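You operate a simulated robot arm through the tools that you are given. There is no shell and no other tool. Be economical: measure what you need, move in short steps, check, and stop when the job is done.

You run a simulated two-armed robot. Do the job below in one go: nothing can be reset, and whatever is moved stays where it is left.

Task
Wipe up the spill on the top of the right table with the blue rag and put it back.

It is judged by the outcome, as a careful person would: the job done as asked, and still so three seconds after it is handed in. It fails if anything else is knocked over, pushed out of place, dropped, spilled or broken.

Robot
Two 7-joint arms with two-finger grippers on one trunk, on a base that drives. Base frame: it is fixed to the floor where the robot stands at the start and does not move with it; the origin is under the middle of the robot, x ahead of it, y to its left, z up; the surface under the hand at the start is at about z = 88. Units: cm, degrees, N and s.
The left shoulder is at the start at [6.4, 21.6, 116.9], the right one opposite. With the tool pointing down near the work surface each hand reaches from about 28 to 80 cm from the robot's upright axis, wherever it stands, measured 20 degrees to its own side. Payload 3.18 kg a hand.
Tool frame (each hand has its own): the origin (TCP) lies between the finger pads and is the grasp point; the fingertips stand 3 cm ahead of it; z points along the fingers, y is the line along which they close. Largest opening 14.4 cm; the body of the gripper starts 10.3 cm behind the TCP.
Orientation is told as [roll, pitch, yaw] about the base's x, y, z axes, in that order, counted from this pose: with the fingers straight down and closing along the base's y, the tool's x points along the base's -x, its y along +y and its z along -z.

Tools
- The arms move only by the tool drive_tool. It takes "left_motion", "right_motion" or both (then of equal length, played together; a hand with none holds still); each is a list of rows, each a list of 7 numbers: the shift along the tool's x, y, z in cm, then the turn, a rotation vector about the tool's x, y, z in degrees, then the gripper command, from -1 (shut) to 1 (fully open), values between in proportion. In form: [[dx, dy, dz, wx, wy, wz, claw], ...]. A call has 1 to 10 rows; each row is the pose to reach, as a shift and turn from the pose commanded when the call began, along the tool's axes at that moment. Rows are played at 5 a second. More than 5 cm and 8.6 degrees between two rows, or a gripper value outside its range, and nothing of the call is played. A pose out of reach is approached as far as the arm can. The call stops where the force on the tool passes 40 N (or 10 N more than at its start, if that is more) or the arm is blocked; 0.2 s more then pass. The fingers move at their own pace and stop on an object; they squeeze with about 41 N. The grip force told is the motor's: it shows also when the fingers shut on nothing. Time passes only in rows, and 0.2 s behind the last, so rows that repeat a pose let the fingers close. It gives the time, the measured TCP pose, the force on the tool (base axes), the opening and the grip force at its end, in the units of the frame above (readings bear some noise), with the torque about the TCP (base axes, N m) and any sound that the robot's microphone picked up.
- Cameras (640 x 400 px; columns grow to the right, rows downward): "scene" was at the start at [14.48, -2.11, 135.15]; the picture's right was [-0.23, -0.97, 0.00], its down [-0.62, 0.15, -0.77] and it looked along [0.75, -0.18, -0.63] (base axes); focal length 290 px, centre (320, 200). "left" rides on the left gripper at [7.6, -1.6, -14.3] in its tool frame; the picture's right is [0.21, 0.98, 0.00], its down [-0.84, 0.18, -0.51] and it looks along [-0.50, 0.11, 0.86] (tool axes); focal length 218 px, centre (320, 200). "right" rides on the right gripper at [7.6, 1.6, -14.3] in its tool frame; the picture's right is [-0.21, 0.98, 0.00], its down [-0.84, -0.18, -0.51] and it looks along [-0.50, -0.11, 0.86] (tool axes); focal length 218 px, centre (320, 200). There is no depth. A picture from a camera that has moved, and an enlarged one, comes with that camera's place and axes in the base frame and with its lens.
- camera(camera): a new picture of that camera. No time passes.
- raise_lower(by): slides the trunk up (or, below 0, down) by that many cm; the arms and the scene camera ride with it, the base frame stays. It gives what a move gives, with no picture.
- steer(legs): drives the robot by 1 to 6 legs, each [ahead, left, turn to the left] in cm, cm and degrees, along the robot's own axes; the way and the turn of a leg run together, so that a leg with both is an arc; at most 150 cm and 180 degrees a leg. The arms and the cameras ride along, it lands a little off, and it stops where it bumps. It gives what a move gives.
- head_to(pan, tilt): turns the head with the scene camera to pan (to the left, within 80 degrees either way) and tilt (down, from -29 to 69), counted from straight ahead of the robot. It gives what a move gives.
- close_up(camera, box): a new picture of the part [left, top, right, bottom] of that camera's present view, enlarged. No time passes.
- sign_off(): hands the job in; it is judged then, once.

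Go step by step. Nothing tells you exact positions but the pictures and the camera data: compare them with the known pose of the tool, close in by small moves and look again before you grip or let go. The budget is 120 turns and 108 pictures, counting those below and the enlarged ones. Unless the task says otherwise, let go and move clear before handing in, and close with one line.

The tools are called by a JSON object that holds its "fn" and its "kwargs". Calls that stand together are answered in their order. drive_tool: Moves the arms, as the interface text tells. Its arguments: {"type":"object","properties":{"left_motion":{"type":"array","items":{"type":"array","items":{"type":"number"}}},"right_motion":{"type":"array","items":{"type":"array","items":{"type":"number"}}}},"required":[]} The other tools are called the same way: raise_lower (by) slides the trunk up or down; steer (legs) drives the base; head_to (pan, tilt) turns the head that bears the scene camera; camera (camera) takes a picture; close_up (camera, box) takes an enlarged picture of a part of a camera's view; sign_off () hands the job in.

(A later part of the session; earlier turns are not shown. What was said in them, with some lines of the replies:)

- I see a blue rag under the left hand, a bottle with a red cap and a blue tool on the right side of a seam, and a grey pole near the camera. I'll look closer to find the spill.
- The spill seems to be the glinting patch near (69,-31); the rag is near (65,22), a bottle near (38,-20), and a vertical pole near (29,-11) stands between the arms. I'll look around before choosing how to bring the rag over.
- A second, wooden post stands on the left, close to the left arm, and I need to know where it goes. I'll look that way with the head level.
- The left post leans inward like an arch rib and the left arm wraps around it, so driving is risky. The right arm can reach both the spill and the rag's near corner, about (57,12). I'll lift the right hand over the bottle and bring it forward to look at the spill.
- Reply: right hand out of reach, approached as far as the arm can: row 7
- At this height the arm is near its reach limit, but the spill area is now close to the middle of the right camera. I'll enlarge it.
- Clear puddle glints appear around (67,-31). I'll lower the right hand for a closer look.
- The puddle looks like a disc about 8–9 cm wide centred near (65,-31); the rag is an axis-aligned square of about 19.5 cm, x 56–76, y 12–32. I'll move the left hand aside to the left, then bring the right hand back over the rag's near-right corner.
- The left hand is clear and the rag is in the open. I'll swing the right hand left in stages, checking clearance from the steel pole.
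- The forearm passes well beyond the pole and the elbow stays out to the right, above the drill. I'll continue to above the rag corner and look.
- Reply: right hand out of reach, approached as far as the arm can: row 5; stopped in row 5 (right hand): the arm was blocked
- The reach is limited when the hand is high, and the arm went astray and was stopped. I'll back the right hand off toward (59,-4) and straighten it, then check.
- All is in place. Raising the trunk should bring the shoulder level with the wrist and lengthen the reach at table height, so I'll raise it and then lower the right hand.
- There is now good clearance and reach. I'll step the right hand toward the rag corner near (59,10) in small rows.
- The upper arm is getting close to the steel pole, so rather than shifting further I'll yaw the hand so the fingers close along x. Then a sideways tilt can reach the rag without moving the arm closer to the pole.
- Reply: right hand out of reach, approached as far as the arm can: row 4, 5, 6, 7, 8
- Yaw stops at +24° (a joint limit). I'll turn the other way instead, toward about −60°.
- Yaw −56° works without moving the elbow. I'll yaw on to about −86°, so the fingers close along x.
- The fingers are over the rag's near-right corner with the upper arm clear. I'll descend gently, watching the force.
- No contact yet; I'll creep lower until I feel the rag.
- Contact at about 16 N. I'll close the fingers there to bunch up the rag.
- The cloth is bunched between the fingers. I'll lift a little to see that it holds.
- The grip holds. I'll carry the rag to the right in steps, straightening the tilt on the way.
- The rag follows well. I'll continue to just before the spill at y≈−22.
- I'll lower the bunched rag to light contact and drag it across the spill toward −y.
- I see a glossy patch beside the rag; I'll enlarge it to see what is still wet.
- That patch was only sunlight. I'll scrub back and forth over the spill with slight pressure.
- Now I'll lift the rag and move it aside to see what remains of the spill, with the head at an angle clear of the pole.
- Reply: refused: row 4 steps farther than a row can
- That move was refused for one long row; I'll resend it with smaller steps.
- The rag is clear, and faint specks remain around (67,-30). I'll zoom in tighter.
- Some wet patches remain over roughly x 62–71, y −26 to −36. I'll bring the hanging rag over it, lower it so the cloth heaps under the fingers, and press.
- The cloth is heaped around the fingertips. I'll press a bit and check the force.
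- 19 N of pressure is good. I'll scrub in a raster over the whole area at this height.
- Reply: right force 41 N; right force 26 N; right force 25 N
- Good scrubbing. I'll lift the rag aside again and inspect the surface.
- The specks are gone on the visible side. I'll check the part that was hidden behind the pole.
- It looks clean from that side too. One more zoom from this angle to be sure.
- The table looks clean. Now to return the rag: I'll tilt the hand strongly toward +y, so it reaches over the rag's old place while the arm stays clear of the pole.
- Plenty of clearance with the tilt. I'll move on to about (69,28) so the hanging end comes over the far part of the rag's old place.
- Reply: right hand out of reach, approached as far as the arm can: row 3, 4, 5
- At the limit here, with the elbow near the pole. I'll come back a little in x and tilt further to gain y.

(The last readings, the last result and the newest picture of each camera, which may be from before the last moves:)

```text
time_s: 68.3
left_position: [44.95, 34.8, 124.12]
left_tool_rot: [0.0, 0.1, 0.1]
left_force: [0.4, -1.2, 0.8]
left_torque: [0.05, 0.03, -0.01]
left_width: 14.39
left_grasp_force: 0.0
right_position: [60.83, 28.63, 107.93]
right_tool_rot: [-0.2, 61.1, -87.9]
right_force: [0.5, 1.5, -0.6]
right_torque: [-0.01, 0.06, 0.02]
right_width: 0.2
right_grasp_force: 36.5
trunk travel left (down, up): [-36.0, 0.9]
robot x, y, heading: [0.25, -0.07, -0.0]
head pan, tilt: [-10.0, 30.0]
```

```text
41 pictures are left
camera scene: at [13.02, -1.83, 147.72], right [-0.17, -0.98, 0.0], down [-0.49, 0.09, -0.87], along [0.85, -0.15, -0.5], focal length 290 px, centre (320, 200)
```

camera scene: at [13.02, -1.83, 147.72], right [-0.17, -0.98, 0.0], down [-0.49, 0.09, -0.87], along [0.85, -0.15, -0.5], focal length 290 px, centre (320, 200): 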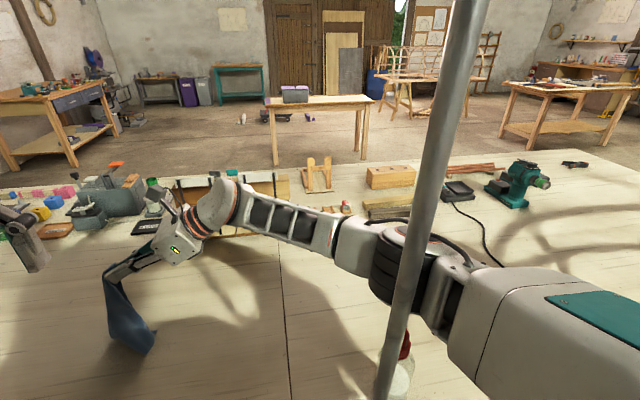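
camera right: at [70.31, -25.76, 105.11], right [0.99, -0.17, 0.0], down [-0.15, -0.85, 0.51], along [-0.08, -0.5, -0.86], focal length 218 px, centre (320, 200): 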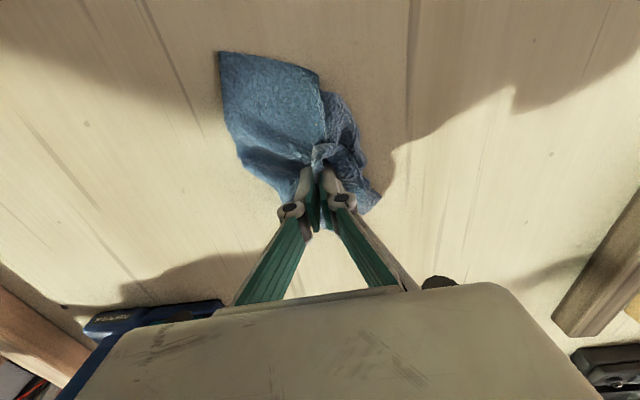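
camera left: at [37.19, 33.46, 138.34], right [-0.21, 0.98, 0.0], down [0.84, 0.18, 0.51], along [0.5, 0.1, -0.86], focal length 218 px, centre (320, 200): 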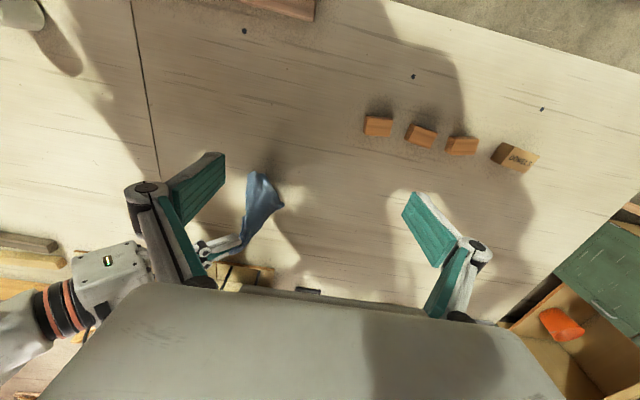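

The rag's end hangs near its old far-left side. I'll lower it and draw the hand back toward −y, laying the cloth down.

{"fn": "drive_tool", "kwargs": {"right_motion": [[-3.5, 0, 1.9, 0, 0, 0, -1], [-6.6, 1, 2.5, 0, -4, 0, -1], [-9.8, 2, 0.9, 0, -8, 0, -1], [-13, 3, -0.8, 0, -14, 0, -1], [-16.2, 4, -2.5, 0, -20, 0, -1], [-19.4, 5, -4.1, 0, -26, 0, -1], [-21.2, 5, -5.4, 0, -32, 0, -1]]}}

{"fn": "camera", "kwargs": {"camera": "right"}}

{"fn": "camera", "kwargs": {"camera": "left"}}

{"fn": "head_to", "kwargs": {"pan": 10, "tilt": 40}}

{"fn": "camera", "kwargs": {"camera": "scene"}}

```text
time_s: 70.0
left_position: [44.78, 35.03, 124.2]
left_tool_rot: [-0.1, 0.0, 0.1]
left_force: [0.1, -0.3, 0.3]
left_torque: [-0.04, -0.04, -0.02]
left_width: 14.41
left_grasp_force: 0.0
right_position: [66.85, 13.13, 92.39]
right_tool_rot: [0.3, 28.8, -88.3]
right_force: [0.2, -0.8, 1.0]
right_torque: [-0.05, -0.04, 0.0]
right_width: 0.0
right_grasp_force: 29.9
trunk travel left (down, up): [-36.0, 0.9]
robot x, y, heading: [-0.03, -0.18, -0.1]
head pan, tilt: [-10.0, 30.0]
```

```text
40 pictures are left
camera right: at [68.47, 12.96, 108.51], right [0.98, -0.16, -0.1], down [-0.15, -0.99, 0.04], along [-0.1, -0.02, -0.99], focal length 218 px, centre (320, 200)
```

right: 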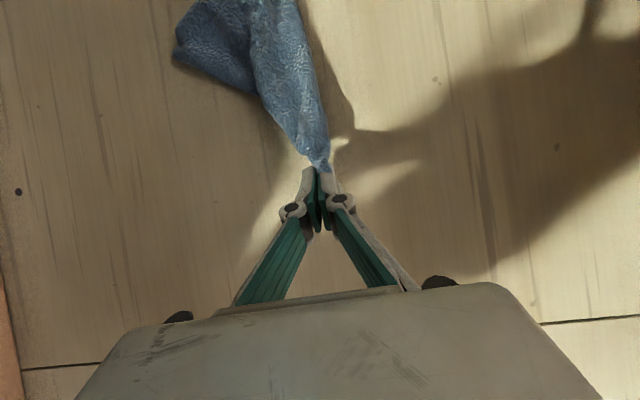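

```text
39 pictures are left
camera left: at [37.16, 33.46, 138.35], right [-0.21, 0.98, 0.0], down [0.84, 0.18, 0.51], along [0.5, 0.1, -0.86], focal length 218 px, centre (320, 200)
```

left: 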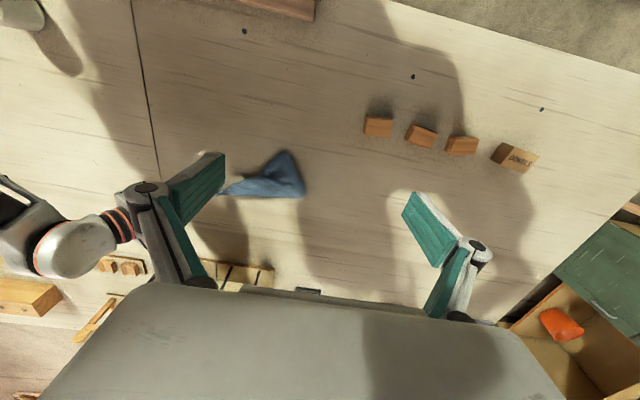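

```text
time_s: 70.8
left_position: [44.87, 35.03, 124.21]
left_tool_rot: [-0.1, 0.0, 0.0]
left_force: [0.2, -0.1, 0.4]
left_torque: [-0.03, 0.02, 0.02]
left_width: 14.43
left_grasp_force: 0.1
right_position: [66.81, 13.03, 91.98]
right_tool_rot: [0.0, 28.7, -88.4]
right_force: [0.7, 1.2, -0.5]
right_torque: [-0.01, 0.01, -0.01]
right_width: 0.2
right_grasp_force: 35.4
trunk travel left (down, up): [-36.0, 0.9]
robot x, y, heading: [0.14, -0.14, -0.1]
head pan, tilt: [10.0, 40.0]
```

```text
38 pictures are left
camera scene: at [12.4, 1.32, 146.2], right [0.17, -0.99, 0.0], down [-0.63, -0.11, -0.77], along [0.75, 0.13, -0.64], focal length 290 px, centre (320, 200)
```

scene: 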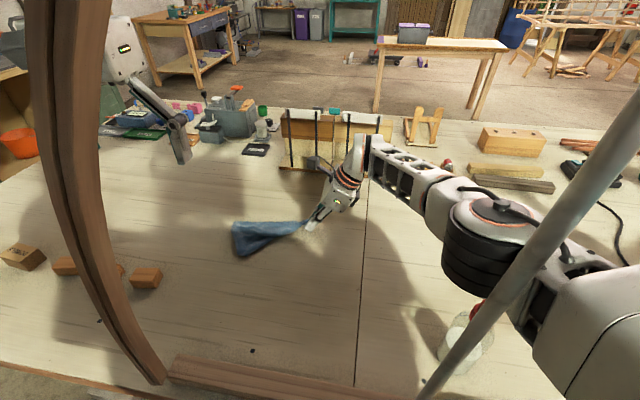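

The rag lies from about (67,14) to (60,33), over its old place but folded. I'll lower to contact, release and back off to see its shape.

{"fn": "drive_tool", "kwargs": {"right_motion": [[-0.3, 0, 0.5, 0, 0, 0, -1], [-0.3, 0, 0.5, 0, 0, 0, -0.6], [-0.3, 0, 0.5, 0, 0, 0, -0.4], [-0.3, 0, 0.5, 0, 0, 0, -0.4], [-0.3, 0, -3.5, 0, 0, 0, -0.4], [0, 0, -7.5, 0, 0, 0, -0.4], [0, 0, -11.5, 0, 0, 0, -0.4]]}}

{"fn": "camera", "kwargs": {"camera": "right"}}

{"fn": "close_up", "kwargs": {"camera": "scene", "box": [190, 170, 350, 290]}}

```text
time_s: 72.4
left_position: [44.79, 34.98, 124.21]
left_tool_rot: [0.0, -0.1, 0.1]
left_force: [0.1, 0.3, 0.5]
left_torque: [0.04, 0.02, 0.0]
left_width: 14.37
left_grasp_force: 0.0
right_position: [66.58, 8.35, 102.2]
right_tool_rot: [0.0, 28.9, -87.6]
right_force: [-0.4, 0.2, -0.1]
right_torque: [0.03, 0.0, -0.02]
right_width: 4.33
right_grasp_force: 0.1
right hand out of reach, approached as far as the arm can: row 1, 2, 3, 4
trunk travel left (down, up): [-36.0, 0.9]
robot x, y, heading: [0.09, 0.32, 0.0]
head pan, tilt: [10.0, 40.0]
```

```text
37 pictures are left
camera right: at [68.21, 8.22, 118.36], right [0.98, -0.14, -0.1], down [-0.14, -0.99, 0.04], along [-0.11, -0.02, -0.99], focal length 218 px, centre (320, 200)
```

right: 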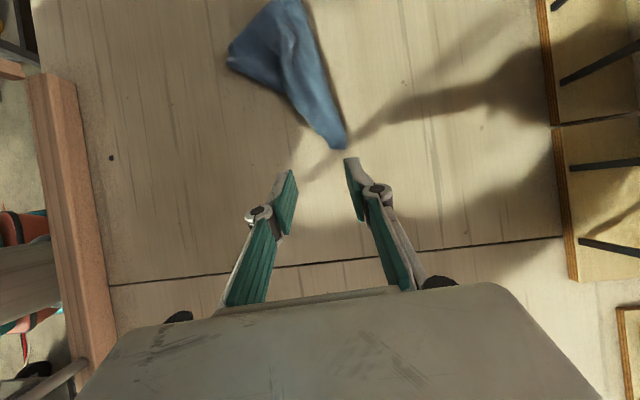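

```text
3.33 times, centred on (270, 230) of scene
camera zoom: at [12.36, 1.21, 146.21], right [0.17, -0.98, 0.0], down [-0.63, -0.11, -0.77], along [0.75, 0.13, -0.64], focal length 966 px, centre (487, 100)
```

zoom: 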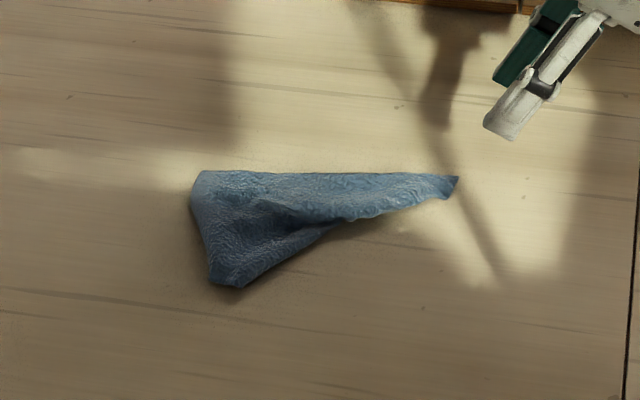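

The rag lies on its old place (centre about (63,25), within a few cm), though folded. I'll move the right hand clear, straighten it, and re-inspect the wiped spot from close by.

{"fn": "drive_tool", "kwargs": {"right_motion": [[-3.5, -1, -2, 0, -7, 0, -0.4], [-7, -2, -4, 0, -14, 0, -0.4], [-10.5, -3, -6, 0, -21, 0, -0.4], [-14, -4, -8, 0, -29, 0, -0.4], [-17.5, -6, -10, 0, -29, 0, -0.4], [-21, -8, -12, 0, -29, 0, -0.4], [-24.5, -10, -14, 0, -29, 0, -0.4]]}}

{"fn": "drive_tool", "kwargs": {"right_motion": [[-1, -0.5, 0, 0, 0, -8, -0.4], [-2, -1, 0, 0, 0, -16, -0.4], [-3, -1.5, 0, 0, 0, -24, -0.4], [-4, -2, 0, 0, 0, -32, -0.4], [-5, -2.5, 0, 0, 0, -40, -0.4], [-6, -3, 0, 0, 0, -48, -0.4], [-7, -3.5, 0, 0, 0, -56, -0.4], [-8, -4, 0, 0, 0, -64, -0.4], [-8, -4.5, 0, 0, 0, -72, -0.4], [-8, -5, 0, 0, 0, -80, -0.4]]}}

{"fn": "camera", "kwargs": {"camera": "right"}}

{"fn": "close_up", "kwargs": {"camera": "right", "box": [220, 130, 440, 290]}}

{"fn": "camera", "kwargs": {"camera": "scene"}}

```text
time_s: 74.0
left_position: [44.94, 34.82, 124.33]
left_tool_rot: [0.0, 0.0, 0.2]
left_force: [0.3, 0.2, -1.1]
left_torque: [0.03, 0.02, -0.03]
left_width: 14.4
left_grasp_force: 0.0
right_position: [57.94, -20.54, 102.44]
right_tool_rot: [0.0, 0.0, -87.6]
right_force: [-0.1, 0.2, 0.2]
right_torque: [0.05, -0.02, -0.01]
right_width: 4.31
right_grasp_force: 0.1
trunk travel left (down, up): [-36.0, 0.9]
robot x, y, heading: [0.24, 0.08, -0.0]
head pan, tilt: [10.0, 40.0]
```

```text
time_s: 76.2
left_position: [44.92, 34.99, 124.12]
left_tool_rot: [-0.1, -0.1, 0.1]
left_force: [0.1, 0.4, 0.0]
left_torque: [0.03, -0.01, -0.01]
left_width: 14.4
left_grasp_force: 0.1
right_position: [53.13, -28.39, 102.53]
right_tool_rot: [0.0, 0.1, -7.5]
right_force: [-0.2, 0.9, 0.0]
right_torque: [0.01, 0.02, 0.03]
right_width: 4.32
right_grasp_force: 0.0
trunk travel left (down, up): [-36.0, 0.9]
robot x, y, heading: [0.32, 0.04, 0.2]
head pan, tilt: [10.0, 40.0]
```

```text
35 pictures are left
camera right: at [45.82, -25.77, 116.77], right [0.33, 0.94, 0.0], down [0.81, -0.29, 0.51], along [0.48, -0.17, -0.86], focal length 218 px, centre (320, 200)
```

right: 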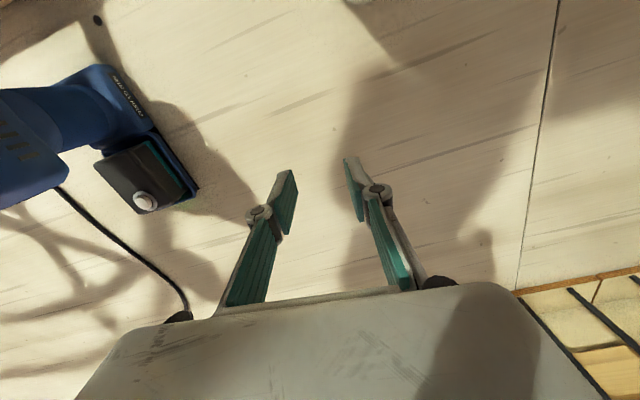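

```text
2.50 times, centred on (330, 210) of right
camera zoom: at [45.82, -25.77, 116.77], right [0.33, 0.94, 0.0], down [0.81, -0.29, 0.51], along [0.48, -0.17, -0.86], focal length 546 px, centre (295, 175)
```

zoom: 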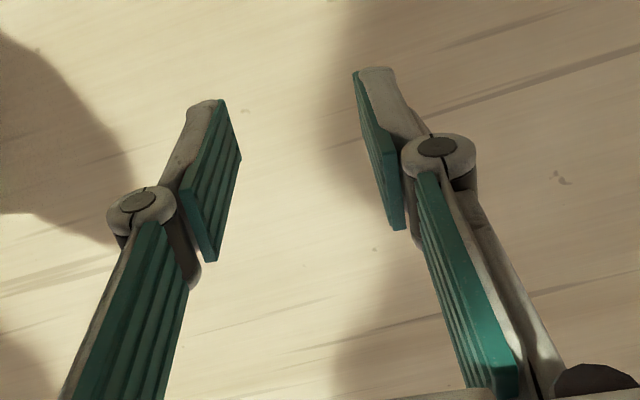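

```text
33 pictures are left
camera scene: at [12.38, 1.31, 146.2], right [0.17, -0.98, 0.0], down [-0.63, -0.11, -0.77], along [0.75, 0.13, -0.64], focal length 290 px, centre (320, 200)
```

scene: 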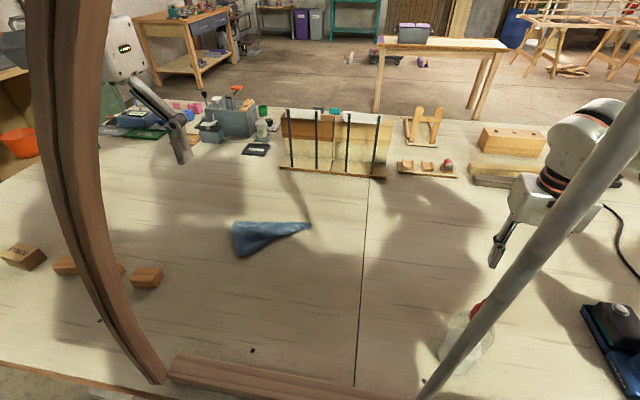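

The spot looks dry. I'll open the fingers for one unobstructed check of the wiped area.

{"fn": "drive_tool", "kwargs": {"right_motion": [[0, 0, 0, 0, 0, 0, 1], [0, 0, 0, 0, 0, 0, 1], [0, 0, 0, 0, 0, 0, 1]]}}

{"fn": "close_up", "kwargs": {"camera": "right", "box": [220, 130, 440, 290]}}

```text
time_s: 77.0
left_position: [44.93, 34.96, 124.23]
left_tool_rot: [0.0, 0.0, 0.1]
left_force: [0.4, 0.4, -1.0]
left_torque: [-0.05, 0.02, 0.01]
left_width: 14.38
left_grasp_force: 0.1
right_position: [53.21, -28.49, 102.53]
right_tool_rot: [0.0, -0.1, -7.8]
right_force: [-0.7, -0.5, -0.7]
right_torque: [0.02, -0.02, -0.01]
right_width: 14.4
right_grasp_force: 0.0
trunk travel left (down, up): [-36.0, 0.9]
robot x, y, heading: [0.23, -0.05, -0.2]
head pan, tilt: [10.0, 40.0]
```

```text
2.50 times, centred on (330, 210) of right
camera zoom: at [45.85, -25.75, 116.77], right [0.34, 0.94, 0.0], down [0.81, -0.29, 0.51], along [0.48, -0.17, -0.86], focal length 546 px, centre (295, 175)
```

zoom: 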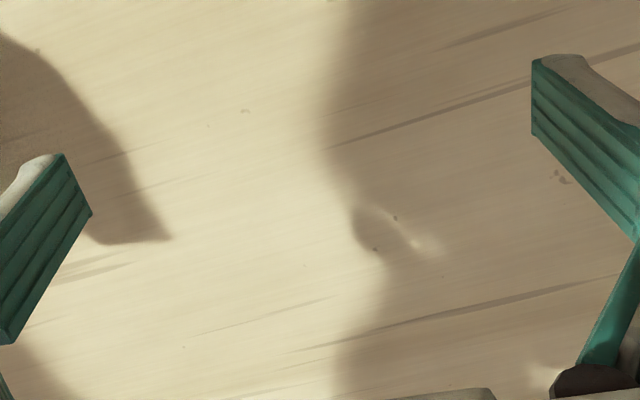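

The table is clean, the rag is back on its place on the left table, and nothing else has moved. I'm handing in now.

{"fn": "sign_off", "kwargs": {}}

```text
The job is handed in.
```

I wiped the spill off the right table with the blue rag. The last close-up shows the spot dry, and I saw nothing else knocked over or moved. The rag is back at its old place on the left table, about 4 cm off centre and lying folded, where it had been spread flat before.
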